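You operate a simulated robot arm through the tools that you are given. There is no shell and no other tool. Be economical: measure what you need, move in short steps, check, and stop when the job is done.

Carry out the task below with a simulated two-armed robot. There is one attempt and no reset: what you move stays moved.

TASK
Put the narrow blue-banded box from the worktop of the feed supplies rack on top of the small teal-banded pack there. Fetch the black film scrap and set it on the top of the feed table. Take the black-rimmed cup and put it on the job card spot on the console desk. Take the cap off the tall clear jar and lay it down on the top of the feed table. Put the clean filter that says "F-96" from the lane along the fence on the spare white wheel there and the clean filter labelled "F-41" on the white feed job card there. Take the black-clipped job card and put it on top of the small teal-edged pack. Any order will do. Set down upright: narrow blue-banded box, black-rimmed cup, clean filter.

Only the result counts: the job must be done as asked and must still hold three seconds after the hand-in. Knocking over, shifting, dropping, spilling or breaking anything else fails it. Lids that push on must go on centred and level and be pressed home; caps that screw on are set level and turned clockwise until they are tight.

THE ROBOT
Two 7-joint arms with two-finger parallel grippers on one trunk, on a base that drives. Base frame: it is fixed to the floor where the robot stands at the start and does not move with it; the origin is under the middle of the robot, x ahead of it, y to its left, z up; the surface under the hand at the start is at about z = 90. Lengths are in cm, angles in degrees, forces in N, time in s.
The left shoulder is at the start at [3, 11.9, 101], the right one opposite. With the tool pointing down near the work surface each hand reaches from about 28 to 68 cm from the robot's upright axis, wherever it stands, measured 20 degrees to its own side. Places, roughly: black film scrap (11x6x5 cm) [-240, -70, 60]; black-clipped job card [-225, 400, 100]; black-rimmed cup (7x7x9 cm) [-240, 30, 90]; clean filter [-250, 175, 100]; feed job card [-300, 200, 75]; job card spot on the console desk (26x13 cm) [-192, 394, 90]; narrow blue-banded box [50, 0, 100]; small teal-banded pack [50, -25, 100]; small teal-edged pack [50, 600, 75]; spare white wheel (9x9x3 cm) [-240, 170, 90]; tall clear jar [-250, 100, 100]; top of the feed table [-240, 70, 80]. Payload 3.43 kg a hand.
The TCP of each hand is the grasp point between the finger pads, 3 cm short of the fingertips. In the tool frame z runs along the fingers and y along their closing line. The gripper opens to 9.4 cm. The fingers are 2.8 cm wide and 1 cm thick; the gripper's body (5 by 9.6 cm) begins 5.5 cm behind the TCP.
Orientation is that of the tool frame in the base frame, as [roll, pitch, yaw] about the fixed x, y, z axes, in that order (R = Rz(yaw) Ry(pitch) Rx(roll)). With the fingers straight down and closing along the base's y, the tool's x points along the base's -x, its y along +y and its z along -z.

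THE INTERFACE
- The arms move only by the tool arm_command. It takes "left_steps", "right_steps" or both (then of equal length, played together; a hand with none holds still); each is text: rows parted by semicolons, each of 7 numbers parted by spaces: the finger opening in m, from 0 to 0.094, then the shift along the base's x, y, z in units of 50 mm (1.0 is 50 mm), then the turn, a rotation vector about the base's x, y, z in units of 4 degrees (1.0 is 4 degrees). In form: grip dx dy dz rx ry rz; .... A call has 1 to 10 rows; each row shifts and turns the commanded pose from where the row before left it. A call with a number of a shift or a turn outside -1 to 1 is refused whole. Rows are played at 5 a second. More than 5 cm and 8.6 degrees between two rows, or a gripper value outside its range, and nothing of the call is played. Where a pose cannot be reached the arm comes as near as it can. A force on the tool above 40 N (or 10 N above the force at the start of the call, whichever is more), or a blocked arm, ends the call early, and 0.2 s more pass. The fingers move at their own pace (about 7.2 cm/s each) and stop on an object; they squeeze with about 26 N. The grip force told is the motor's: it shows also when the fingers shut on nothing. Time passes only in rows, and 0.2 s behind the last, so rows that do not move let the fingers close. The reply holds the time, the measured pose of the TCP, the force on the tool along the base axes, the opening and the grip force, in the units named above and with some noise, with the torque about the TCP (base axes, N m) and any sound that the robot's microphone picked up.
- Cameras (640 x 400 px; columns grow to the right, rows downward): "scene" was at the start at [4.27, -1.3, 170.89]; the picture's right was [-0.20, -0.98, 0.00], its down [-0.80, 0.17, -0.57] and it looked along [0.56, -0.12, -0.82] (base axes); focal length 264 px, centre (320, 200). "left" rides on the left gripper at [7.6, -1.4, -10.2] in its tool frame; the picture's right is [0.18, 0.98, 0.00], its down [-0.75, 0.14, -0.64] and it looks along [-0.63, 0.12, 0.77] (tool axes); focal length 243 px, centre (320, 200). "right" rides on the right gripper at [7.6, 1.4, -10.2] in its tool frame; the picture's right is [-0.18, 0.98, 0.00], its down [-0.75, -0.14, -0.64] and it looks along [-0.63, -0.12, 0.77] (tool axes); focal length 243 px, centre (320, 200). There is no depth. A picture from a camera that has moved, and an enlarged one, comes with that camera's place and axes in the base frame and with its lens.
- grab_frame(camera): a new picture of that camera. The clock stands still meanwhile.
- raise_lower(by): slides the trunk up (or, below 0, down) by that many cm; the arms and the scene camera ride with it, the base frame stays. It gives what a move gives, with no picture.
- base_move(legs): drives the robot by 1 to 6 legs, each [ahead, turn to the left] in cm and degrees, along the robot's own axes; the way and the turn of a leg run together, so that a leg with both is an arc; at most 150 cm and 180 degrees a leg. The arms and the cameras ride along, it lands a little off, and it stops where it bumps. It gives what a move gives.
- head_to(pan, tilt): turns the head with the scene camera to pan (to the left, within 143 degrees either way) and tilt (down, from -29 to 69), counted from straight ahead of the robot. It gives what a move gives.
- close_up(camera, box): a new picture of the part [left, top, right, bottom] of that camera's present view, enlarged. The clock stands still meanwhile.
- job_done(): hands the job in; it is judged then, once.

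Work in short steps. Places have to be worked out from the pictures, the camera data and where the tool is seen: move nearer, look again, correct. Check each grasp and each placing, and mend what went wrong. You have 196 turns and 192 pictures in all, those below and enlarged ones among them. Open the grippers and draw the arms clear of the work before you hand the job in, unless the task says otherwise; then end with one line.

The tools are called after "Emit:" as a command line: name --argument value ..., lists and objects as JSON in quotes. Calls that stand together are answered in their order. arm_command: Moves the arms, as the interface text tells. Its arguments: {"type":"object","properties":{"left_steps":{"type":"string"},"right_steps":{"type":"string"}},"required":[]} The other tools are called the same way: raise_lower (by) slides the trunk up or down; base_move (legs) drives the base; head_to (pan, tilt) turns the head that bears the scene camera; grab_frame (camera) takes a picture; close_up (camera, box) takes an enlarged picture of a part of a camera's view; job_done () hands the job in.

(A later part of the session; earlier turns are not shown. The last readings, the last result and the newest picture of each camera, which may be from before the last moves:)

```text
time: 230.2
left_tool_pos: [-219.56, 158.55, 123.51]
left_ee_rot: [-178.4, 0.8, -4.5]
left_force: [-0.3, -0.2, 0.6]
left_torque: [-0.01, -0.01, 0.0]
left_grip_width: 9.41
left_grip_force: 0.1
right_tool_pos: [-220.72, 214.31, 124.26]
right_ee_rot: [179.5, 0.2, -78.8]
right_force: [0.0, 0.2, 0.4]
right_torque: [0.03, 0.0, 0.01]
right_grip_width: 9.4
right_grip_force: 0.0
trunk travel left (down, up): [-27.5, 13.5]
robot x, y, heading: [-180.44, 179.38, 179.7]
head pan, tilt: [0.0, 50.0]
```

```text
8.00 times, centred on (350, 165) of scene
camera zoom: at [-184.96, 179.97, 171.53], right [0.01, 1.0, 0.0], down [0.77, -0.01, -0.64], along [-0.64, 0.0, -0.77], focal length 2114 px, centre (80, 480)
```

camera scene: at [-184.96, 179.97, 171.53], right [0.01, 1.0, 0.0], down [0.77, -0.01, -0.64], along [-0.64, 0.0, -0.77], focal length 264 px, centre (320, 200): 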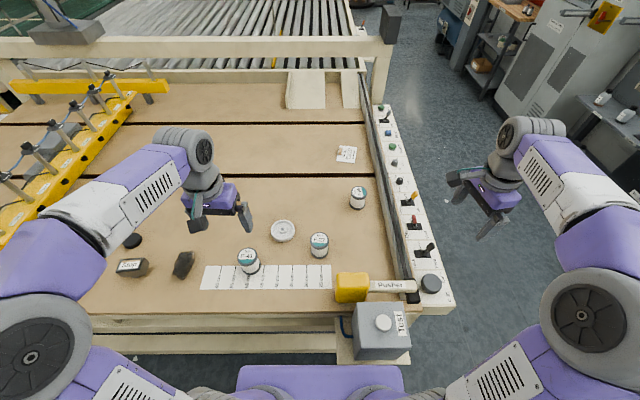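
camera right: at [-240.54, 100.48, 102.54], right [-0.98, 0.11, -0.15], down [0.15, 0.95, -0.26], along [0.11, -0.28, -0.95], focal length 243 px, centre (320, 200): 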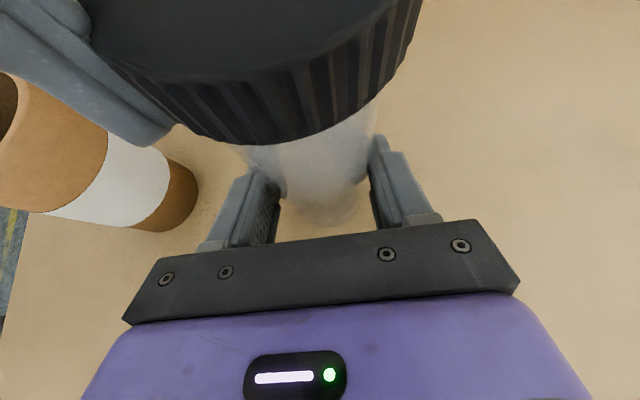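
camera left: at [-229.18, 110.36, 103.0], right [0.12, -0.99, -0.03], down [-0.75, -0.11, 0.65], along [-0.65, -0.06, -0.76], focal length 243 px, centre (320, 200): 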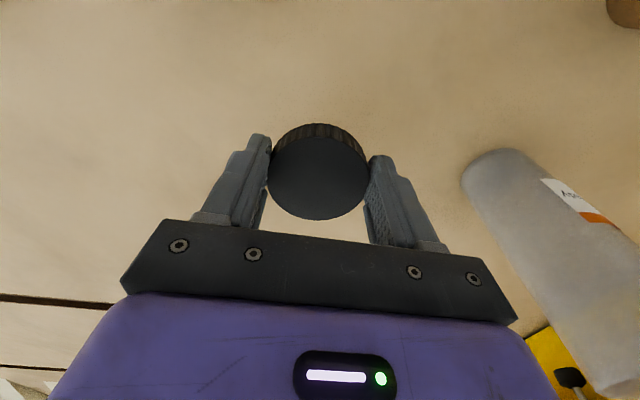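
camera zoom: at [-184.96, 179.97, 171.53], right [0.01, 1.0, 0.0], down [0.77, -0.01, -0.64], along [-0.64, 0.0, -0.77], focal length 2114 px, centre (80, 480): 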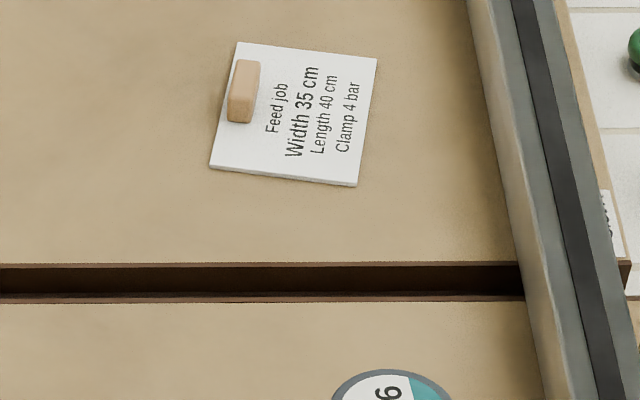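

Positions: F-41 (-227,156), wheel (-240,166), F-96 (-254.7,196), card (-286,194). The card and F-96 are only reachable from the table's right side. Plan: take F-41 with the right hand here, drive around, take F-96 with the left, put F-41 on the card, come back and put F-96 on the wheel.

Emit:
arm_command --left_steps "0.094 0.1 -0.6 0.1 0 0 0;0.094 0.1 -0.6 0.1 0 0 0;0.094 0.1 -0.6 0 0 0 0;0.094 0.1 -0.6 0 0 0 0;0.094 0 -0.6 0 0 0 0;0.094 0 -0.6 0 0 0 0;0.094 0 -0.6 0 0 0 0;0.094 0 -0.4 0 0 0 0;0.094 0 0 0 0 0 0;0.094 0 0 0 0 0 0" --right_steps "0.094 0 -0.4 0 0 0 1;0.094 0 -0.4 0 0 0 1;0.094 0 -0.4 0 0 0 1;0.094 0 -0.4 0 0 0 1;0.094 0 -0.6 0 0 0 1;0.094 0 -0.6 0 0 0 1;0.094 0 -0.6 0 0 0 1;0.094 0 -0.6 0 0 0 1;0.094 0 -0.6 0 0 0 1;0.094 0 -0.6 0 0 0 1"

Emit:
arm_command --right_steps "0.094 -0.13 -0.65 -0.2 0 0 1;0.094 -0.13 -0.65 -0.2 0 0 1;0.094 -0.13 -0.65 -0.2 0 0 1;0.094 -0.13 -0.65 -0.2 0 0 1;0.094 -0.13 -0.65 -0.2 0 0 1;0.094 -0.13 -0.65 -0.2 0 0 1;0.094 -0.13 -0.65 -0.2 0 0 1;0.094 -0.13 -0.65 -0.2 0 0 1;0.094 -0.13 -0.65 -0.2 0 0 1;0.094 -0.13 -0.65 -0.2 0 0 0.7"

Emit:
grab_frame --camera "right"

Emit:
grab_frame --camera "scene"

```text
time: 232.4
left_tool_pos: [-217.48, 135.51, 124.44]
left_ee_rot: [-178.4, 0.8, -4.6]
left_force: [0.5, -0.1, -0.2]
left_torque: [-0.02, 0.05, -0.02]
left_grip_width: 9.39
left_grip_force: 0.1
right_tool_pos: [-220.62, 188.35, 124.24]
right_ee_rot: [179.5, 0.3, -38.9]
right_force: [-0.2, 0.6, 0.4]
right_torque: [0.01, 0.0, 0.0]
right_grip_width: 9.39
right_grip_force: 0.2
trunk travel left (down, up): [-27.5, 13.5]
robot x, y, heading: [-180.84, 179.62, 179.6]
head pan, tilt: [0.0, 50.0]
```

```text
time: 234.6
left_tool_pos: [-217.4, 135.57, 124.46]
left_ee_rot: [-178.3, 0.9, -4.6]
left_force: [0.5, 0.1, -0.1]
left_torque: [0.0, 0.02, 0.01]
left_grip_width: 9.42
left_grip_force: 0.0
right_tool_pos: [-226.39, 156.25, 114.21]
right_ee_rot: [179.6, 0.3, 0.0]
right_force: [-0.2, -1.0, -0.5]
right_torque: [-0.03, -0.04, 0.0]
right_grip_width: 9.41
right_grip_force: 0.1
right hand out of reach, approached as far as the arm can: row 10
trunk travel left (down, up): [-27.5, 13.5]
robot x, y, heading: [-180.7, 179.81, 179.6]
head pan, tilt: [0.0, 50.0]
```

```text
118 pictures are left
camera right: at [-218.79, 154.84, 124.39], right [-0.18, -0.98, 0.01], down [-0.75, 0.15, 0.64], along [-0.63, 0.11, -0.77], focal length 243 px, centre (320, 200)
```

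right: 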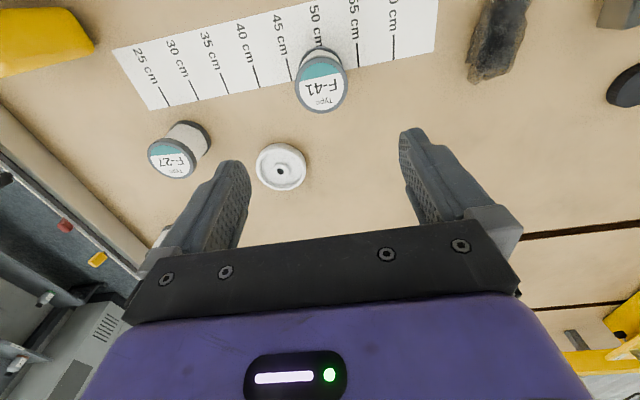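

```text
117 pictures are left
camera scene: at [-184.91, 179.85, 171.53], right [0.01, 1.0, 0.0], down [0.77, 0.0, -0.64], along [-0.64, 0.01, -0.77], focal length 264 px, centre (320, 200)
```

scene: 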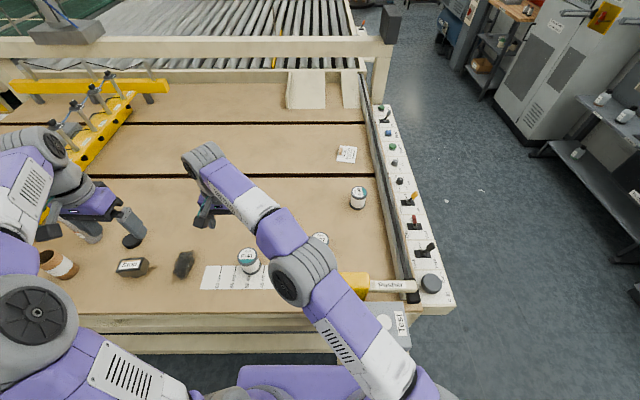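

The right hand is at its limit here, and the left suits better (46 ahead, 23 left). I swap: retract the right hand and bring in the left.

Emit:
arm_command --right_steps "0.094 0.1 0.8 0.2 0 0 0;0.094 0.1 0.9 0.2 0 0 0;0.094 0.1 0.9 0.2 0 0 0;0.094 0.1 0.9 0.2 0 0 0;0.094 0.1 0.9 0.2 0 0 0;0.094 0.1 0.9 0 0 0 0;0.094 0 0.9 0 0 0 0;0.094 0 0.9 0 0 0 0;0.094 0 0.9 0 0 0 0;0.094 0 0.6 0 0 0 0"

Emit:
arm_command --left_steps "0.094 -0.3 0.6 -0.2 0 0 0;0.094 -0.3 0.6 -0.3 0 0 0;0.094 -0.3 0.6 -0.3 0 0 0;0.094 -0.3 0.6 -0.3 0 0 0;0.094 -0.3 0.6 -0.3 0 0 0;0.094 -0.3 0.6 -0.3 0 0 0;0.094 -0.26 0.5 -0.3 0 0 0"

Emit:
grab_frame --camera "left"

```text
time: 236.8
left_tool_pos: [-217.38, 135.65, 124.41]
left_ee_rot: [-178.3, 0.8, -4.6]
left_force: [0.2, 0.0, -0.2]
left_torque: [-0.02, 0.04, 0.01]
left_grip_width: 9.44
left_grip_force: 0.1
right_tool_pos: [-223.45, 199.49, 119.18]
right_ee_rot: [179.4, 0.2, -0.1]
right_force: [-1.1, -0.6, -0.3]
right_torque: [0.0, -0.03, 0.0]
right_grip_width: 9.41
right_grip_force: 0.1
trunk travel left (down, up): [-27.5, 13.5]
robot x, y, heading: [-180.2, 179.89, 179.7]
head pan, tilt: [0.0, 50.0]
```

```text
time: 238.4
left_tool_pos: [-228.15, 156.19, 114.38]
left_ee_rot: [-178.5, 0.8, -4.5]
left_force: [0.9, 0.7, -0.4]
left_torque: [0.04, -0.02, 0.0]
left_grip_width: 9.39
left_grip_force: 0.0
right_tool_pos: [-223.62, 199.31, 119.18]
right_ee_rot: [179.4, 0.2, -0.2]
right_force: [-0.3, 0.5, 0.5]
right_torque: [-0.04, -0.02, 0.0]
right_grip_width: 9.42
right_grip_force: 0.0
trunk travel left (down, up): [-27.5, 13.5]
robot x, y, heading: [-180.29, 179.64, 179.7]
head pan, tilt: [0.0, 50.0]
```

```text
116 pictures are left
camera left: at [-220.28, 156.68, 124.66], right [0.11, -0.99, -0.03], down [-0.76, -0.1, 0.65], along [-0.65, -0.05, -0.76], focal length 243 px, centre (320, 200)
```

left: 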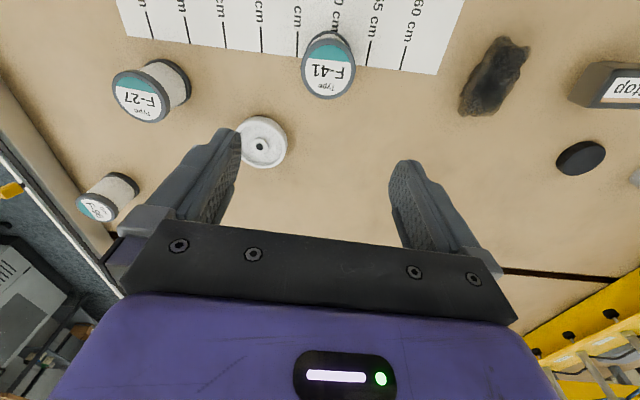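

F-41 is at (-227.8,155.5). I level the hand, descend around it and close.

Emit:
arm_command --left_steps "0.094 0.03 -0.12 -0.7 -0.4 -0.2 0;0.094 0 0 -0.8 0 0 0;0.094 0 0 -0.8 0 0 0;0.094 0 0 -0.8 0 0 0;0.094 0 0 -0.8 0 0 0;0.094 0 0 -0.8 0 0 0;0.094 0 0 -0.36 0 0 0;0.04 0 0 0 0 0 0;0.04 0 0 0 0 0 0;0.04 0 0 0 0 0 0"

Emit:
grab_frame --camera "left"

```text
time: 240.6
left_tool_pos: [-227.47, 155.74, 89.24]
left_ee_rot: [-179.9, -0.1, -4.5]
left_force: [0.3, 0.3, 0.6]
left_torque: [-0.05, 0.02, 0.03]
left_grip_width: 6.61
left_grip_force: 26.5
right_tool_pos: [-223.6, 199.25, 119.28]
right_ee_rot: [179.5, 0.1, -0.3]
right_force: [1.4, -1.0, -0.1]
right_torque: [0.03, -0.01, -0.02]
right_grip_width: 9.39
right_grip_force: 0.1
trunk travel left (down, up): [-27.5, 13.5]
robot x, y, heading: [-180.49, 179.62, 179.3]
head pan, tilt: [0.0, 50.0]
```

```text
115 pictures are left
camera left: at [-219.83, 156.42, 99.45], right [0.11, -0.99, 0.0], down [-0.76, -0.08, 0.64], along [-0.64, -0.07, -0.77], focal length 243 px, centre (320, 200)
```

left: 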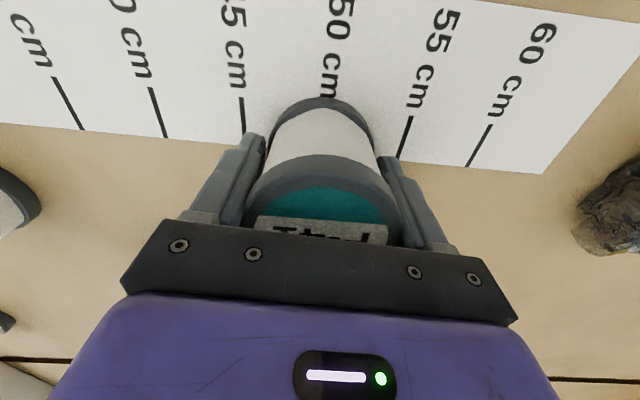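

Gripped. I lift, retract and drive around to the table's right side.

Emit:
arm_command --left_steps "0.04 0 0 0.6 0 0 0;0.04 0 0 0.8 0 0 0;0.04 0 0 0.8 0 0 0;0.04 0 0 0.8 0 0 0;0.04 0 0 0.8 0 0 0;0.04 0 0 0.8 0 0 0;0.04 0.3 0 0.8 0 0 0;0.04 0.5 0 0.5 0 0 0;0.04 0.5 0 0 0 0 0"

Emit:
base_move --legs '[[-40, 0], [0, -90], [92, 0], [0, 90], [138, 0], [0, 90]]'

Emit:
grab_frame --camera "scene"

```text
time: 242.6
left_tool_pos: [-221.0, 155.68, 118.72]
left_ee_rot: [-179.8, 0.0, -4.5]
left_force: [0.4, 0.1, -1.5]
left_torque: [-0.02, 0.03, -0.01]
left_grip_width: 6.59
left_grip_force: 26.7
right_tool_pos: [-223.34, 199.25, 119.21]
right_ee_rot: [179.5, 0.2, -0.1]
right_force: [-0.7, 0.7, -1.1]
right_torque: [-0.01, 0.0, 0.03]
right_grip_width: 9.4
right_grip_force: 0.1
trunk travel left (down, up): [-27.5, 13.5]
robot x, y, heading: [-180.42, 179.85, 179.5]
head pan, tilt: [0.0, 50.0]
```

```text
time: 267.4
left_tool_pos: [-258.57, 228.48, 118.79]
left_ee_rot: [-179.7, -0.1, 85.5]
left_force: [-0.2, 0.2, -1.9]
left_torque: [0.0, 0.01, -0.01]
left_grip_width: 6.53
left_grip_force: 26.3
right_tool_pos: [-302.43, 226.05, 119.23]
right_ee_rot: [179.5, 0.2, 89.9]
right_force: [-1.3, 0.7, 0.3]
right_torque: [0.04, 0.0, 0.02]
right_grip_width: 9.38
right_grip_force: 0.0
trunk travel left (down, up): [-27.5, 13.5]
robot x, y, heading: [-282.91, 269.4, -90.2]
head pan, tilt: [0.0, 50.0]
```

```text
114 pictures are left
camera scene: at [-282.72, 264.58, 171.53], right [-1.0, 0.01, 0.0], down [0.0, 0.77, -0.64], along [0.0, -0.64, -0.77], focal length 264 px, centre (320, 200)
```

scene: 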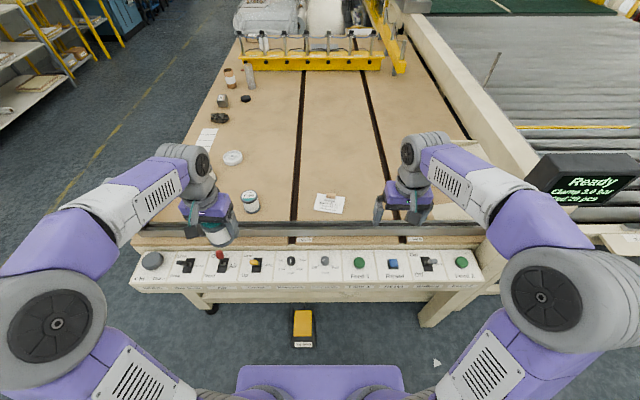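

The card is just out of reach from here, and a foot pedal stands at x≈-272, y 218–232. I'll reposition to x≈-311, clear of the pedal, and go closer.

Emit:
base_move --legs '[[-10, 0], [0, -90], [30, 0], [0, 90], [20, 0]]'

Emit:
grab_frame --camera "scene"

```text
time: 279.1
left_tool_pos: [-285.92, 219.3, 118.67]
left_ee_rot: [-179.9, -0.2, 88.4]
left_force: [0.0, -0.3, -1.1]
left_torque: [0.06, 0.06, -0.01]
left_grip_width: 6.55
left_grip_force: 26.0
right_tool_pos: [-329.57, 214.39, 119.09]
right_ee_rot: [179.3, 0.2, 92.6]
right_force: [0.7, 0.1, -0.6]
right_torque: [-0.03, 0.01, -0.01]
right_grip_width: 9.4
right_grip_force: 0.1
trunk travel left (down, up): [-27.5, 13.5]
robot x, y, heading: [-311.83, 258.63, -87.5]
head pan, tilt: [0.0, 50.0]
```

```text
113 pictures are left
camera scene: at [-311.73, 253.92, 171.53], right [-1.0, -0.04, 0.0], down [-0.03, 0.77, -0.64], along [0.03, -0.64, -0.77], focal length 264 px, centre (320, 200)
```

scene: 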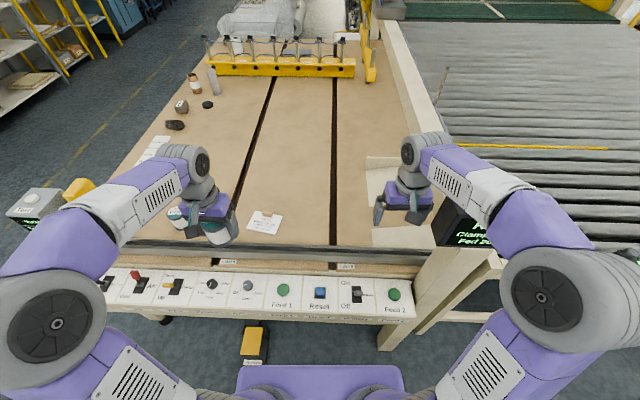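

I sidestep a little more to the right and go closer.

Emit:
base_move --legs '[[-8, 0], [0, -25], [12, 0], [0, 23], [3.5, 0]]'

Emit:
arm_command --left_steps "0.04 0 -0.5 0 0 0 0;0.04 0 -0.5 0 0 0 0;0.04 0 -0.5 0 0 0 0;0.04 0 -0.5 -0.3 0 0 0"

Emit:
grab_frame --camera "scene"

Emit:
grab_frame --camera "left"

```text
time: 280.7
left_tool_pos: [-289.57, 225.06, 118.77]
left_ee_rot: [-180.0, -0.1, 83.5]
left_force: [-0.4, 0.1, -0.9]
left_torque: [0.02, 0.0, -0.01]
left_grip_width: 6.58
left_grip_force: 25.9
right_tool_pos: [-332.78, 223.78, 119.23]
right_ee_rot: [179.1, 0.4, 88.9]
right_force: [0.7, -0.2, 0.1]
right_torque: [0.0, -0.02, 0.0]
right_grip_width: 9.38
right_grip_force: 0.2
trunk travel left (down, up): [-27.5, 13.5]
robot x, y, heading: [-312.02, 266.43, -92.3]
head pan, tilt: [0.0, 50.0]
stopped in leg 2: the force on the tool passed its limit at 57 N (the readings are from after the stop); the commanded pose is now the measured one
```

```text
time: 281.7
left_tool_pos: [-289.6, 215.08, 117.21]
left_ee_rot: [-179.8, -0.3, 83.4]
left_force: [-0.7, -0.2, -2.6]
left_torque: [-0.06, -0.01, 0.02]
left_grip_width: 6.56
left_grip_force: 25.7
right_tool_pos: [-332.81, 223.85, 119.19]
right_ee_rot: [179.1, 0.5, 89.0]
right_force: [0.2, 0.3, 0.5]
right_torque: [0.03, -0.03, 0.0]
right_grip_width: 9.41
right_grip_force: 0.1
trunk travel left (down, up): [-27.5, 13.5]
robot x, y, heading: [-312.62, 266.56, -91.9]
head pan, tilt: [0.0, 50.0]
```

```text
112 pictures are left
camera scene: at [-312.42, 261.81, 171.53], right [-1.0, 0.04, 0.0], down [0.03, 0.77, -0.64], along [-0.02, -0.64, -0.77], focal length 264 px, centre (320, 200)
```

scene: 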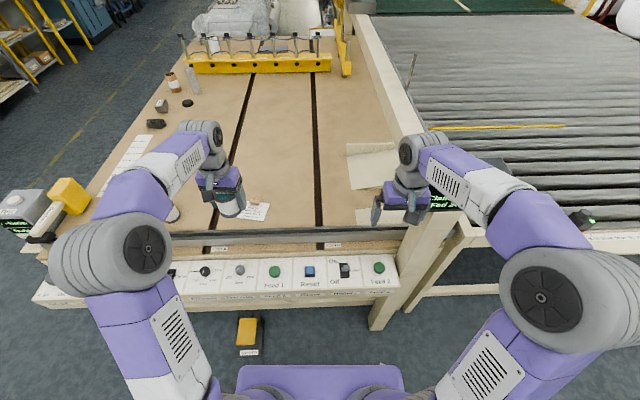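

```text
111 pictures are left
camera left: at [-290.19, 222.8, 127.53], right [1.0, 0.07, 0.0], down [0.06, -0.77, 0.64], along [0.04, -0.64, -0.77], focal length 243 px, centre (320, 200)
```

left: 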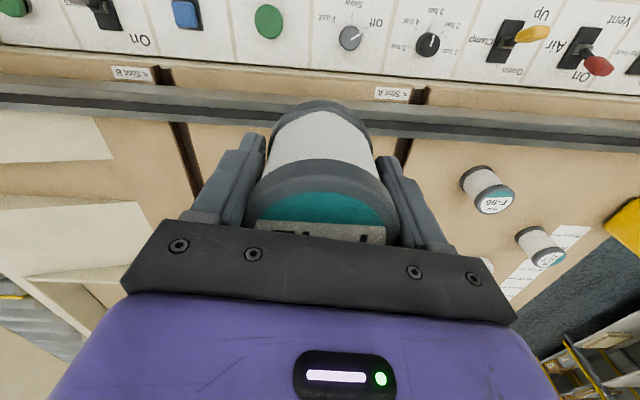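

The right arm touched the "Ready" display on that side. I look at where it is before moving on.

Emit:
head_to --pan -40 --tilt 45

Emit:
grab_frame --camera "scene"

Emit:
grab_frame --camera "right"

```text
time: 282.8
left_tool_pos: [-289.53, 215.26, 117.33]
left_ee_rot: [-180.0, -0.2, 83.5]
left_force: [-0.3, 0.3, -2.4]
left_torque: [-0.03, -0.01, 0.02]
left_grip_width: 6.55
left_grip_force: 26.8
right_tool_pos: [-332.8, 223.8, 119.31]
right_ee_rot: [179.0, 0.6, 89.0]
right_force: [0.7, -0.4, 0.2]
right_torque: [0.0, -0.02, 0.01]
right_grip_width: 9.43
right_grip_force: 0.1
trunk travel left (down, up): [-27.5, 13.5]
robot x, y, heading: [-312.27, 266.63, -92.0]
head pan, tilt: [-40.0, 45.0]
```

```text
110 pictures are left
camera scene: at [-317.59, 263.53, 172.22], right [-0.74, 0.67, 0.0], down [0.47, 0.52, -0.71], along [-0.47, -0.52, -0.71], focal length 264 px, centre (320, 200)
```

scene: 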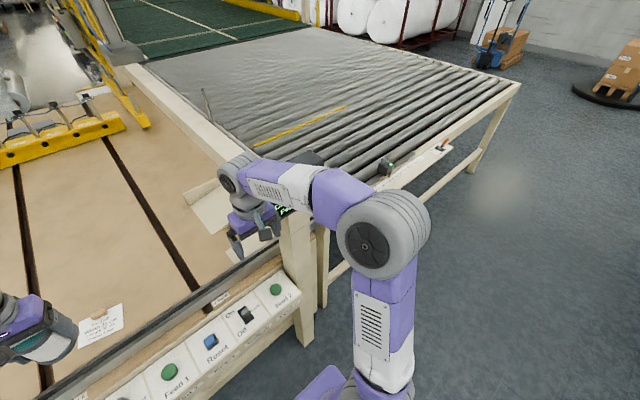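

```text
109 pictures are left
camera right: at [-331.4, 231.6, 129.5], right [0.98, -0.2, 0.02], down [-0.16, -0.75, 0.65], along [-0.12, -0.64, -0.76], focal length 243 px, centre (320, 200)
```

right: 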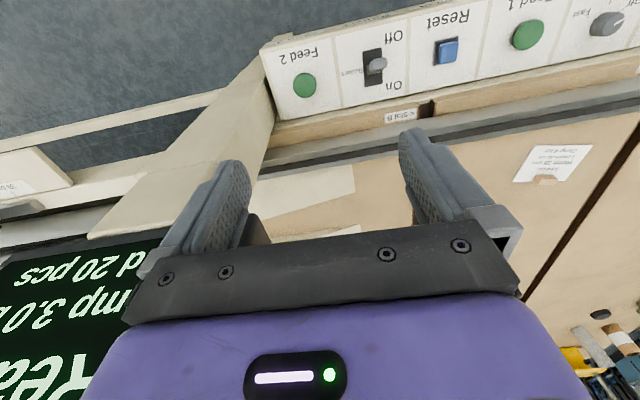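

The display's end sits right beside the right hand. I pull that hand inward, back and up, then finish the base move in small legs.

Emit:
arm_command --right_steps "0.094 0.4 0.2 0.2 0 0 0;0.094 0.4 0.4 0.4 0 0 0;0.094 0.4 0.4 0.4 0 0 0;0.094 0.4 0.4 0.4 0 0 0;0.094 0.4 0.4 0.4 0 0 0"

Emit:
base_move --legs '[[0, -14], [14.5, 0], [0, 16]]'

Emit:
head_to --pan 0 --tilt 50

Emit:
grab_frame --camera "scene"

```text
time: 284.0
left_tool_pos: [-289.5, 215.29, 117.21]
left_ee_rot: [-179.7, 0.0, 83.4]
left_force: [0.0, 1.0, -1.1]
left_torque: [-0.03, 0.0, -0.02]
left_grip_width: 6.58
left_grip_force: 26.0
right_tool_pos: [-322.63, 233.17, 127.91]
right_ee_rot: [179.1, 0.5, 89.1]
right_force: [-0.2, -0.4, 0.1]
right_torque: [-0.01, 0.0, -0.01]
right_grip_width: 9.43
right_grip_force: 0.0
trunk travel left (down, up): [-27.5, 13.5]
robot x, y, heading: [-312.67, 266.88, -92.4]
head pan, tilt: [-40.0, 45.0]
```

```text
time: 286.7
left_tool_pos: [-301.48, 198.69, 117.23]
left_ee_rot: [-179.8, -0.1, 75.1]
left_force: [0.1, 0.4, -0.9]
left_torque: [0.04, -0.02, -0.01]
left_grip_width: 6.55
left_grip_force: 25.8
right_tool_pos: [-331.74, 221.89, 127.93]
right_ee_rot: [179.7, -0.6, 79.8]
right_force: [2.3, 5.6, 0.7]
right_torque: [-0.13, 0.12, -0.33]
right_grip_width: 9.32
right_grip_force: 0.1
trunk travel left (down, up): [-27.5, 13.5]
robot x, y, heading: [-316.58, 252.92, -101.1]
head pan, tilt: [-40.0, 45.0]
stopped in leg 3: the force on the tool passed its limit at 60 N (the readings are from after the stop); the commanded pose is now the measured one
```

```text
time: 287.8
left_tool_pos: [-301.37, 198.85, 117.29]
left_ee_rot: [-179.8, 0.0, 75.0]
left_force: [-0.6, -0.8, -1.7]
left_torque: [-0.04, -0.05, 0.01]
left_grip_width: 6.56
left_grip_force: 25.9
right_tool_pos: [-331.84, 221.96, 127.82]
right_ee_rot: [179.7, -0.5, 79.8]
right_force: [3.0, 10.0, 0.7]
right_torque: [-0.22, 0.09, -0.51]
right_grip_width: 9.31
right_grip_force: 0.0
trunk travel left (down, up): [-27.5, 13.5]
robot x, y, heading: [-316.3, 252.19, -101.0]
head pan, tilt: [0.0, 50.0]
```

```text
108 pictures are left
camera scene: at [-317.08, 248.44, 171.54], right [-0.98, 0.19, 0.0], down [0.15, 0.75, -0.64], along [-0.12, -0.63, -0.77], focal length 264 px, centre (320, 200)
```

scene: 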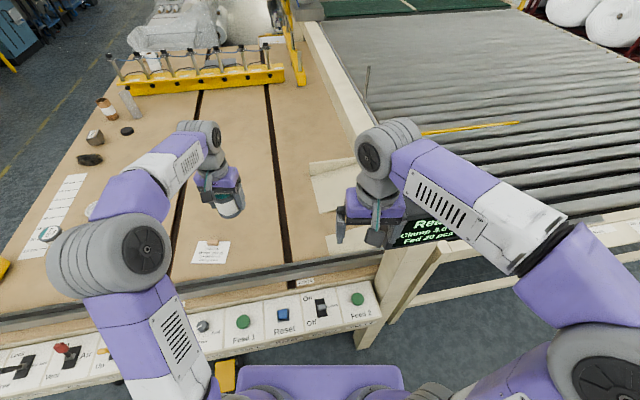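

The right hand is pressed on the display. I pull it straight back toward the robot, then up and inward.

Emit:
arm_command --right_steps "0.094 0.1 0.4 0 0 0 0;0.094 0.1 0.5 0.2 0 0 0;0.094 0.2 0.4 0.5 0 0 0;0.094 0.2 0.3 0.6 0 0 0;0.094 0.1 0 0.6 0 0 0"

Emit:
base_move --legs '[[0, 11]]'

Emit:
grab_frame --camera "scene"

```text
time: 289.0
left_tool_pos: [-301.41, 198.57, 117.13]
left_ee_rot: [-179.9, -0.2, 75.1]
left_force: [0.4, 0.3, -2.3]
left_torque: [-0.01, -0.01, -0.04]
left_grip_width: 6.53
left_grip_force: 26.0
right_tool_pos: [-328.1, 229.88, 137.25]
right_ee_rot: [179.7, -0.8, 79.8]
right_force: [0.6, 0.0, -0.4]
right_torque: [-0.02, 0.01, -0.02]
right_grip_width: 9.39
right_grip_force: 0.1
trunk travel left (down, up): [-27.5, 13.5]
robot x, y, heading: [-316.35, 252.77, -100.8]
head pan, tilt: [0.0, 50.0]
```

```text
time: 290.1
left_tool_pos: [-291.1, 202.56, 117.23]
left_ee_rot: [-179.9, -0.2, 86.3]
left_force: [0.2, -0.7, -1.0]
left_torque: [0.02, -0.03, -0.01]
left_grip_width: 6.56
left_grip_force: 25.8
right_tool_pos: [-323.4, 228.02, 137.33]
right_ee_rot: [179.7, -0.7, 91.0]
right_force: [-0.4, -0.4, -0.2]
right_torque: [0.03, -0.02, -0.01]
right_grip_width: 9.4
right_grip_force: 0.0
trunk travel left (down, up): [-27.5, 13.5]
robot x, y, heading: [-316.14, 252.34, -89.9]
head pan, tilt: [0.0, 50.0]
```

```text
107 pictures are left
camera scene: at [-316.21, 248.15, 171.53], right [-1.0, -0.01, 0.0], down [0.0, 0.77, -0.64], along [0.0, -0.64, -0.77], focal length 264 px, centre (320, 200)
```

scene: 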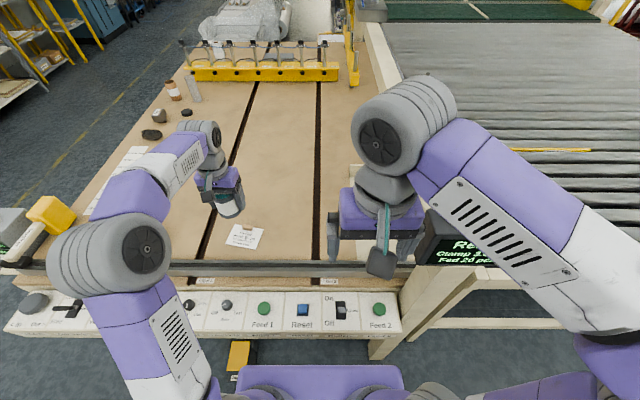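

Now I zoom in on the card from here to get the placing spot.

Emit:
close_up --camera "scene" --box '[205, 200, 285, 250]'

Emit:
grab_frame --camera "left"

```text
8.00 times, centred on (245, 225) of scene
camera zoom: at [-316.21, 248.15, 171.53], right [-1.0, -0.01, 0.0], down [0.0, 0.77, -0.64], along [0.0, -0.64, -0.77], focal length 2114 px, centre (920, 0)
```

zoom: 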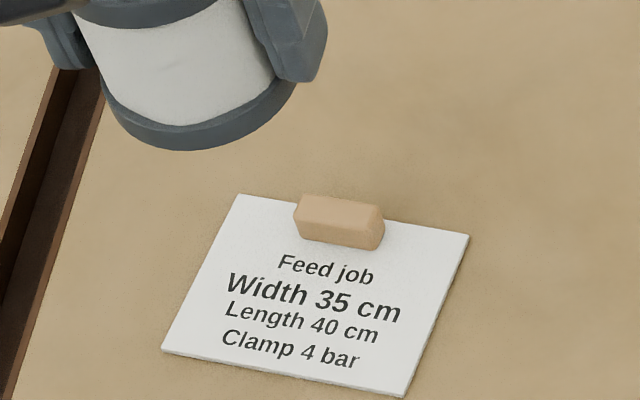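

```text
105 pictures are left
camera left: at [-292.11, 210.26, 127.53], right [0.99, 0.12, 0.0], down [0.09, -0.76, 0.64], along [0.08, -0.64, -0.77], focal length 243 px, centre (320, 200)
```

left: 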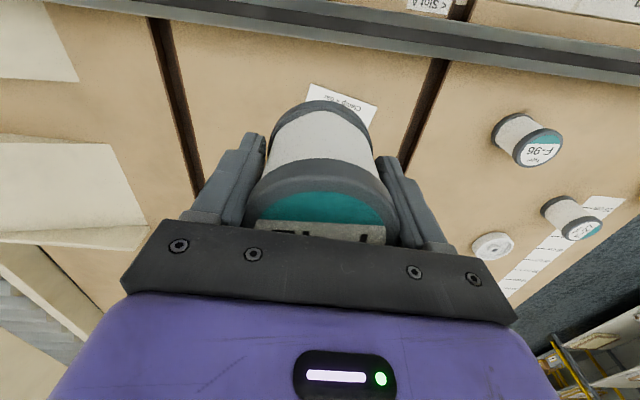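

Card centre (-287.5,194.6), block on its far edge up to y≈192.9. I aim the filter at (-285,196.7), moving above and descending.

Emit:
arm_command --left_steps "0.04 0.4 -0.4 0 0 0 0;0.04 0.4 -0.4 0 0 0 0;0.04 0.42 -0.36 -0.4 0 0 0;0.04 0 0 -0.8 0 0 0;0.04 0 0 -0.8 0 0 0;0.04 0 0 -0.8 0 0 0;0.04 0 0 -0.8 0 0 0;0.04 0 0 -0.8 0 0 0;0.04 0 0 -0.5 0 0 0;0.04 0 0 0 0 0 0"

Emit:
grab_frame --camera "left"

Emit:
close_up --camera "scene" --box '[205, 190, 285, 240]'

```text
time: 292.3
left_tool_pos: [-284.87, 196.76, 92.47]
left_ee_rot: [-180.0, -0.1, 86.4]
left_force: [0.2, -0.6, -1.3]
left_torque: [0.0, -0.01, 0.03]
left_grip_width: 6.52
left_grip_force: 26.3
right_tool_pos: [-323.52, 228.09, 137.29]
right_ee_rot: [179.7, -0.6, 91.0]
right_force: [0.4, 0.2, -0.1]
right_torque: [0.03, 0.01, 0.01]
right_grip_width: 9.42
right_grip_force: 0.1
trunk travel left (down, up): [-27.5, 13.5]
robot x, y, heading: [-316.94, 253.08, -89.5]
head pan, tilt: [0.0, 50.0]
```

```text
104 pictures are left
camera left: at [-285.81, 204.47, 102.74], right [0.99, 0.12, 0.0], down [0.09, -0.76, 0.64], along [0.08, -0.64, -0.77], focal length 243 px, centre (320, 200)
```

left: 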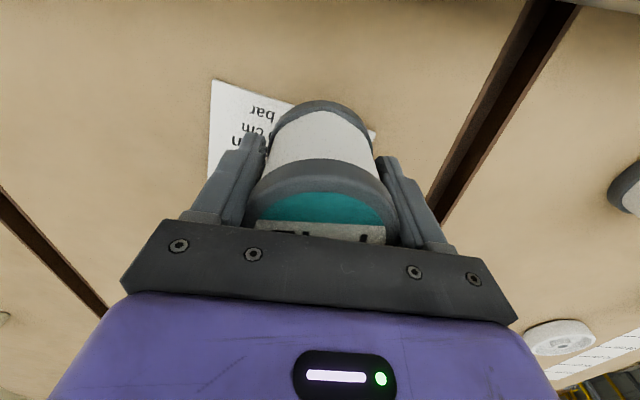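

```text
8.00 times, centred on (245, 215) of scene
camera zoom: at [-316.24, 248.15, 171.54], right [-1.0, -0.01, 0.0], down [0.0, 0.77, -0.64], along [0.0, -0.64, -0.77], focal length 2114 px, centre (920, 80)
```

zoom: 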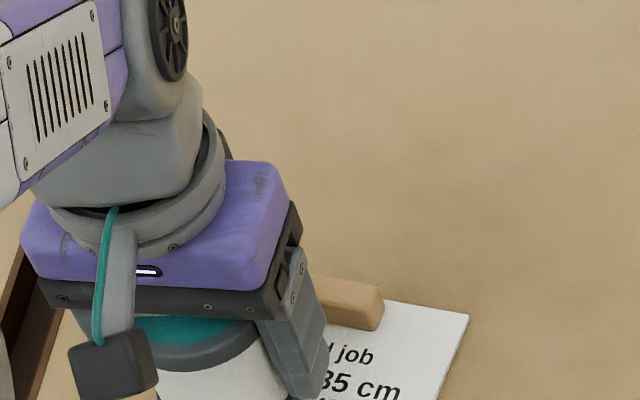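

I shift slightly (+0.5,-0.4) and lower until contact.

Emit:
arm_command --left_steps "0.04 0.1 -0.09 -0.1 0 0 0;0.04 0 0 -0.2 0 0 0;0.04 0 0 -0.14 0 0 0;0.04 0 0 -0.06 0 0 0;0.04 0 0 -0.06 0 0 0;0.04 0 0 -0.06 0 0 0;0.04 0 0 0 0 0 0"

```text
time: 293.9
left_tool_pos: [-284.41, 196.4, 89.77]
left_ee_rot: [-179.9, -0.2, 86.2]
left_force: [0.3, 0.3, -2.9]
left_torque: [0.02, -0.01, -0.02]
left_grip_width: 6.54
left_grip_force: 25.5
right_tool_pos: [-323.52, 228.15, 137.23]
right_ee_rot: [179.7, -0.6, 91.1]
right_force: [-0.9, 0.1, 0.2]
right_torque: [0.01, -0.01, 0.0]
right_grip_width: 9.43
right_grip_force: 0.1
trunk travel left (down, up): [-27.5, 13.5]
robot x, y, heading: [-316.34, 252.65, -89.7]
head pan, tilt: [0.0, 50.0]
```

Emit:
arm_command --left_steps "0.04 0 0 -0.05 0 0 0;0.04 0 0 -0.05 0 0 0;0.04 0 0 -0.04 0 0 0;0.04 0 0 0 0 0 0"

```text
time: 294.9
left_tool_pos: [-284.55, 196.31, 89.37]
left_ee_rot: [180.0, 0.3, 86.3]
left_force: [1.9, -0.1, 26.8]
left_torque: [-0.1, 0.04, -0.03]
left_grip_width: 6.58
left_grip_force: 25.5
right_tool_pos: [-323.62, 228.25, 137.44]
right_ee_rot: [179.7, -0.6, 91.1]
right_force: [-0.8, -0.9, -0.3]
right_torque: [0.03, -0.01, 0.03]
right_grip_width: 9.41
right_grip_force: 0.0
trunk travel left (down, up): [-27.5, 13.5]
robot x, y, heading: [-316.38, 252.66, -90.0]
head pan, tilt: [0.0, 50.0]
```

Firm contact (27 N). I ease up 1 mm, release and rise.

Emit:
arm_command --left_steps "0.04 0 0 0.03 0 0 0;0.085 0 0 0 0 0 0;0.085 0 0 0 0 0 0;0.085 0 0 0.3 0 0 0;0.085 0 0 0.8 0 0 0;0.085 0 0 0.8 0 0 0;0.094 0 0 0.8 0 0 0;0.094 0 0.4 0.8 0 0 0;0.094 0 0.6 0.6 0 0 0;0.094 0 0.6 0.3 0 0 0"

Emit:
close_up --camera "scene" --box '[165, 160, 325, 260]'

```text
time: 297.1
left_tool_pos: [-284.35, 204.43, 111.4]
left_ee_rot: [-179.8, -0.2, 86.3]
left_force: [-0.4, 0.3, 0.9]
left_torque: [0.0, 0.01, -0.02]
left_grip_width: 9.39
left_grip_force: 0.1
right_tool_pos: [-323.38, 228.29, 137.35]
right_ee_rot: [179.7, -0.6, 91.0]
right_force: [-0.5, 0.5, -0.4]
right_torque: [-0.01, -0.02, 0.01]
right_grip_width: 9.39
right_grip_force: 0.1
trunk travel left (down, up): [-27.5, 13.5]
robot x, y, heading: [-316.39, 252.84, -90.1]
head pan, tilt: [0.0, 50.0]
```

```text
4.00 times, centred on (245, 210) of scene
camera zoom: at [-316.24, 248.29, 171.54], right [-1.0, -0.01, 0.0], down [0.0, 0.77, -0.64], along [0.0, -0.64, -0.77], focal length 1057 px, centre (620, 160)
```

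zoom: 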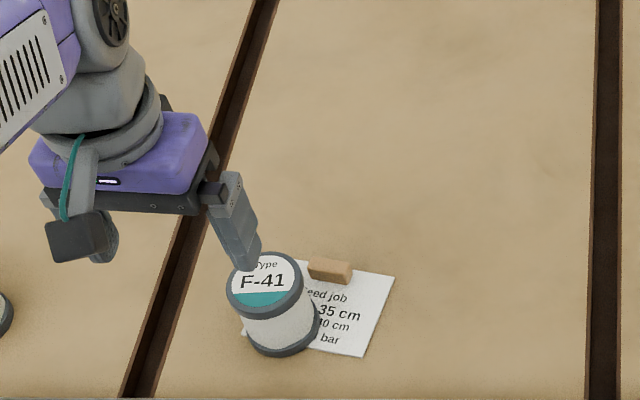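

F-41 stands on the card. Next, F-96 with the right hand from x≈-232: I drive around the pedal.

Emit:
base_move --legs '[[-24, 0], [0, 90], [85, 0], [0, -90], [20, 0]]'

Emit:
grab_frame --camera "scene"

```text
time: 312.0
left_tool_pos: [-201.73, 211.09, 111.29]
left_ee_rot: [-179.9, -0.3, 85.8]
left_force: [0.3, 0.7, -0.1]
left_torque: [0.03, 0.0, -0.01]
left_grip_width: 9.39
left_grip_force: 0.1
right_tool_pos: [-240.71, 235.09, 137.39]
right_ee_rot: [179.7, -0.7, 90.6]
right_force: [-0.1, -0.5, 0.4]
right_torque: [0.02, 0.03, 0.02]
right_grip_width: 9.39
right_grip_force: 0.1
trunk travel left (down, up): [-27.5, 13.5]
robot x, y, heading: [-233.17, 259.76, -90.1]
head pan, tilt: [0.0, 50.0]
```

```text
101 pictures are left
camera scene: at [-233.19, 255.14, 171.53], right [-1.0, 0.0, 0.0], down [0.0, 0.77, -0.64], along [0.0, -0.64, -0.77], focal length 264 px, centre (320, 200)
```

scene: 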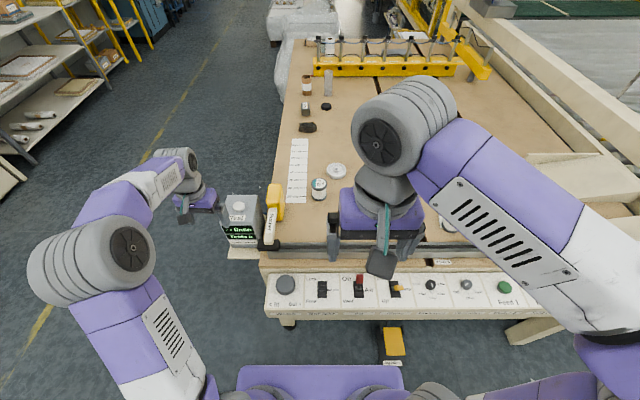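

I lift the left hand, advance 7 cm and bring the right hand above F-96.

Emit:
arm_command --left_steps "0.094 0 0.4 0.6 0 0 0;0.094 0 0.4 0.6 0 0 0;0.094 0 0.4 0.6 0 0 0;0.094 0 0.4 0.6 0 0 0"

Emit:
base_move --legs '[[7, 0]]'

Emit:
arm_command --right_steps "0.094 -0.35 -0.6 -0.5 0 0 0;0.094 -0.35 -0.6 -0.5 0 0 0;0.094 -0.35 -0.6 -0.5 0 0 0;0.094 -0.35 -0.6 -0.5 0 0 0;0.094 -0.35 -0.6 -0.5 0 0 0;0.094 -0.35 -0.6 -0.5 0 0 0;0.094 -0.35 -0.6 -0.5 0 0 0;0.094 -0.2 -0.6 -0.5 0 0 0;0.094 -0.1 -0.6 -0.5 0 0 0;0.094 0 -0.6 0 0 0 0"

Emit:
grab_frame --camera "right"

```text
time: 313.0
left_tool_pos: [-201.46, 218.96, 123.51]
left_ee_rot: [-179.8, -0.2, 85.9]
left_force: [0.1, -0.2, -0.5]
left_torque: [-0.02, -0.01, -0.01]
left_grip_width: 9.39
left_grip_force: 0.1
right_tool_pos: [-240.66, 235.27, 137.09]
right_ee_rot: [179.7, -0.6, 90.5]
right_force: [1.1, 0.3, -0.5]
right_torque: [0.0, -0.01, 0.01]
right_grip_width: 9.41
right_grip_force: 0.0
trunk travel left (down, up): [-27.5, 13.5]
robot x, y, heading: [-233.46, 259.65, -90.3]
head pan, tilt: [0.0, 50.0]
```

```text
time: 314.0
left_tool_pos: [-201.35, 211.91, 123.35]
left_ee_rot: [-179.9, -0.2, 85.8]
left_force: [0.4, 0.0, 0.1]
left_torque: [0.05, -0.01, 0.0]
left_grip_width: 9.4
left_grip_force: 0.0
right_tool_pos: [-240.61, 228.17, 137.3]
right_ee_rot: [179.8, -0.8, 90.5]
right_force: [0.2, -0.2, 0.5]
right_torque: [0.06, 0.01, 0.02]
right_grip_width: 9.38
right_grip_force: 0.1
trunk travel left (down, up): [-27.5, 13.5]
robot x, y, heading: [-233.3, 253.06, -90.2]
head pan, tilt: [0.0, 50.0]
```

```text
time: 316.2
left_tool_pos: [-201.36, 211.99, 123.35]
left_ee_rot: [-179.8, -0.2, 85.8]
left_force: [-0.3, 0.9, -0.8]
left_torque: [0.02, 0.01, 0.0]
left_grip_width: 9.41
left_grip_force: 0.0
right_tool_pos: [-254.67, 198.19, 114.93]
right_ee_rot: [179.7, -0.7, 90.5]
right_force: [0.4, 0.0, -0.2]
right_torque: [0.01, 0.01, 0.01]
right_grip_width: 9.4
right_grip_force: 0.1
trunk travel left (down, up): [-27.5, 13.5]
robot x, y, heading: [-233.54, 252.96, -90.3]
head pan, tilt: [0.0, 50.0]
```

```text
100 pictures are left
camera right: at [-253.28, 205.79, 125.34], right [0.98, -0.17, 0.0], down [-0.14, -0.76, 0.63], along [-0.11, -0.62, -0.77], focal length 243 px, centre (320, 200)
```

right: 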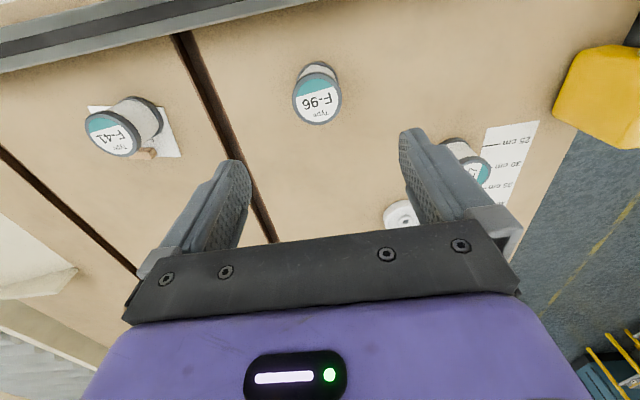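

F-96 is at (-255.4,195.9). I align, descend and close.

Emit:
arm_command --right_steps "0.094 -0.14 -0.46 -0.4 0 0 0;0.094 0 0 -0.8 0 0 0;0.094 0 0 -0.8 0 0 0;0.094 0 0 -0.8 0 0 0;0.094 0 0 -0.8 0 0 0;0.094 0 0 -0.8 0 0 0;0.094 0 0 -0.74 0 0 0;0.04 0 0 0 0 0 0;0.04 0 0 0 0 0 0;0.04 0 0 0 0 0 0"

Emit:
grab_frame --camera "right"

```text
time: 318.4
left_tool_pos: [-201.41, 211.88, 123.41]
left_ee_rot: [-179.9, -0.3, 85.9]
left_force: [-0.2, -0.7, -0.4]
left_torque: [-0.01, -0.02, 0.01]
left_grip_width: 9.42
left_grip_force: 0.1
right_tool_pos: [-255.22, 196.06, 89.17]
right_ee_rot: [179.7, -0.7, 90.5]
right_force: [-0.1, 0.0, -0.5]
right_torque: [0.03, -0.04, 0.01]
right_grip_width: 6.58
right_grip_force: 26.0
trunk travel left (down, up): [-27.5, 13.5]
robot x, y, heading: [-233.57, 252.87, -90.3]
head pan, tilt: [0.0, 50.0]
```

```text
99 pictures are left
camera right: at [-253.79, 203.68, 99.62], right [0.98, -0.18, 0.0], down [-0.14, -0.76, 0.63], along [-0.11, -0.62, -0.77], focal length 243 px, centre (320, 200)
```

right: 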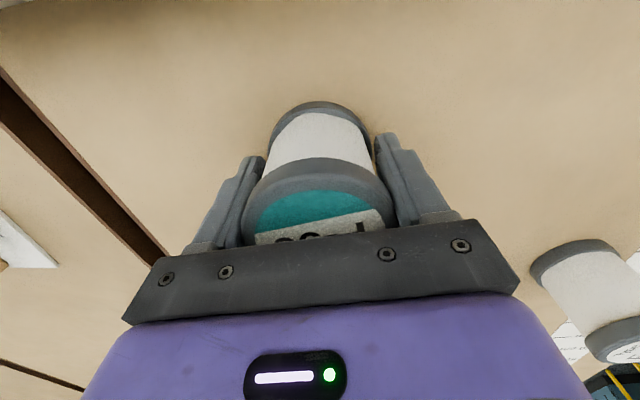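

Gripped. I lift, retract and drive back to the table front at y≈152.

Emit:
arm_command --right_steps "0.04 0 0 0.6 0 0 0;0.04 0 0 0.8 0 0 0;0.04 0 0 0.8 0 0 0;0.04 0 0 0.8 0 0 0;0.04 0 0 0.8 0 0 0;0.04 0 0 0.8 0 0 0;0.04 0.1 0.5 0.8 0 0 0;0.04 0.1 0.8 0.2 0 0 0;0.04 0.1 0.8 0 0 0 0;0.04 0.1 0.8 0 0 0 0"

Emit:
base_move --legs '[[-27, 0], [0, 90], [96, 0], [0, -90], [128, 0], [0, -90]]'

Emit:
base_move --legs '[[35, 0]]'

Emit:
grab_frame --camera "scene"

```text
time: 320.6
left_tool_pos: [-201.53, 212.0, 123.5]
left_ee_rot: [-179.9, -0.1, 85.8]
left_force: [-0.7, 0.3, 0.8]
left_torque: [-0.02, -0.02, 0.0]
left_grip_width: 9.38
left_grip_force: 0.1
right_tool_pos: [-253.09, 210.79, 117.27]
right_ee_rot: [179.7, -0.6, 90.5]
right_force: [0.2, -0.2, -2.3]
right_torque: [-0.05, -0.02, 0.03]
right_grip_width: 6.6
right_grip_force: 26.1
trunk travel left (down, up): [-27.5, 13.5]
robot x, y, heading: [-233.53, 252.57, -90.0]
head pan, tilt: [0.0, 50.0]
```

```text
time: 344.4
left_tool_pos: [-174.6, 127.65, 123.4]
left_ee_rot: [-180.0, -0.2, -2.9]
left_force: [-0.1, 0.2, -0.1]
left_torque: [0.01, 0.0, 0.05]
left_grip_width: 9.39
left_grip_force: 0.0
right_tool_pos: [-177.25, 179.44, 117.12]
right_ee_rot: [179.7, -0.7, 1.8]
right_force: [-0.4, 0.1, -1.0]
right_torque: [-0.01, -0.01, 0.02]
right_grip_width: 6.58
right_grip_force: 26.1
trunk travel left (down, up): [-27.5, 13.5]
robot x, y, heading: [-134.59, 160.54, -179.0]
head pan, tilt: [0.0, 50.0]
```

```text
time: 346.7
left_tool_pos: [-209.4, 127.06, 123.55]
left_ee_rot: [-179.8, -0.2, -2.9]
left_force: [-0.3, 0.1, 0.1]
left_torque: [0.02, 0.01, -0.01]
left_grip_width: 9.39
left_grip_force: 0.0
right_tool_pos: [-211.98, 178.72, 117.16]
right_ee_rot: [179.8, -0.7, 1.8]
right_force: [-0.2, -0.2, -1.9]
right_torque: [-0.02, 0.0, 0.01]
right_grip_width: 6.58
right_grip_force: 25.8
trunk travel left (down, up): [-27.5, 13.5]
robot x, y, heading: [-169.16, 159.76, -178.7]
head pan, tilt: [0.0, 50.0]
```

```text
98 pictures are left
camera scene: at [-173.76, 160.01, 171.53], right [-0.02, 1.0, 0.0], down [0.77, 0.02, -0.64], along [-0.64, -0.01, -0.77], focal length 264 px, centre (320, 200)
```

scene: 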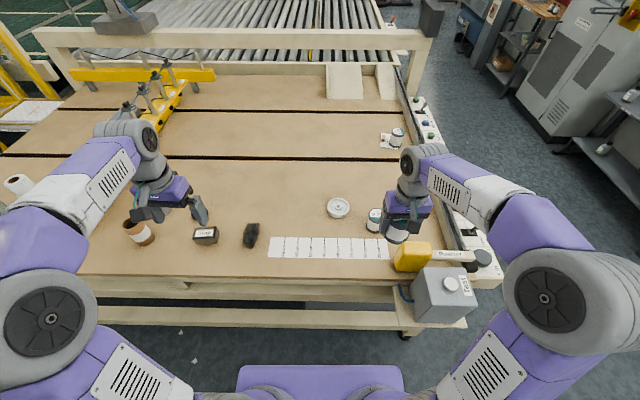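

I advance 14 cm and bring F-96 above the wheel to look.

Emit:
base_move --legs '[[14, 0]]'

Emit:
arm_command --right_steps "0.04 -0.5 -0.4 0 0 0 0;0.04 -0.6 -0.6 0 0 0 0;0.04 -0.6 -0.6 0 0 0 0;0.04 -0.3 -0.5 -0.3 0 0 0"

Emit:
grab_frame --camera "right"

Emit:
close_up --camera "scene" --box '[250, 160, 410, 260]'

```text
time: 348.0
left_tool_pos: [-223.68, 126.85, 123.39]
left_ee_rot: [180.0, -0.2, -2.9]
left_force: [-0.7, -0.3, 0.0]
left_torque: [0.02, -0.02, -0.03]
left_grip_width: 9.38
left_grip_force: 0.0
right_tool_pos: [-226.21, 178.35, 117.16]
right_ee_rot: [179.7, -0.7, 1.9]
right_force: [0.1, 0.0, -2.4]
right_torque: [0.02, -0.03, 0.0]
right_grip_width: 6.58
right_grip_force: 26.4
trunk travel left (down, up): [-27.5, 13.5]
robot x, y, heading: [-183.57, 159.66, -179.0]
head pan, tilt: [0.0, 50.0]
```

```text
time: 349.0
left_tool_pos: [-223.73, 126.65, 123.37]
left_ee_rot: [-179.9, -0.2, -2.8]
left_force: [0.4, -0.3, 0.5]
left_torque: [0.03, -0.02, 0.03]
left_grip_width: 9.38
left_grip_force: 0.2
right_tool_pos: [-236.35, 167.48, 115.37]
right_ee_rot: [179.8, -0.8, 2.0]
right_force: [-0.5, -0.7, -1.1]
right_torque: [0.02, -0.01, 0.04]
right_grip_width: 6.54
right_grip_force: 25.7
trunk travel left (down, up): [-27.5, 13.5]
robot x, y, heading: [-183.52, 159.84, -178.7]
head pan, tilt: [0.0, 50.0]
```

```text
97 pictures are left
camera right: at [-228.88, 166.36, 125.72], right [-0.15, -0.99, 0.0], down [-0.77, 0.12, 0.63], along [-0.62, 0.09, -0.78], focal length 243 px, centre (320, 200)
```

right: 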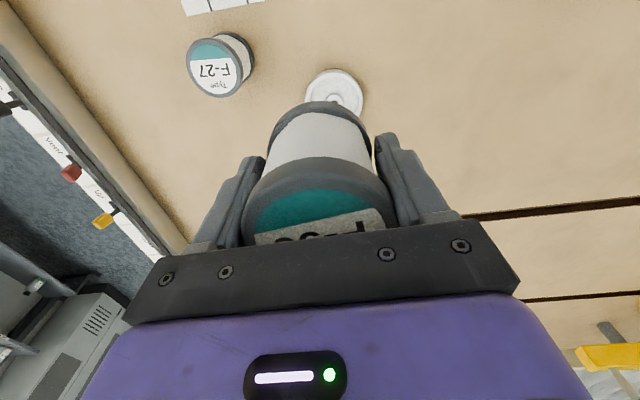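

```text
4.00 times, centred on (330, 210) of scene
camera zoom: at [-188.1, 159.61, 171.53], right [-0.02, 1.0, 0.0], down [0.77, 0.02, -0.64], along [-0.64, -0.01, -0.77], focal length 1057 px, centre (280, 160)
```

zoom: 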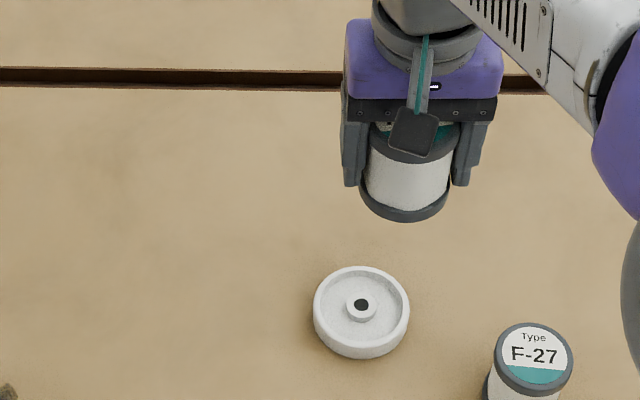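

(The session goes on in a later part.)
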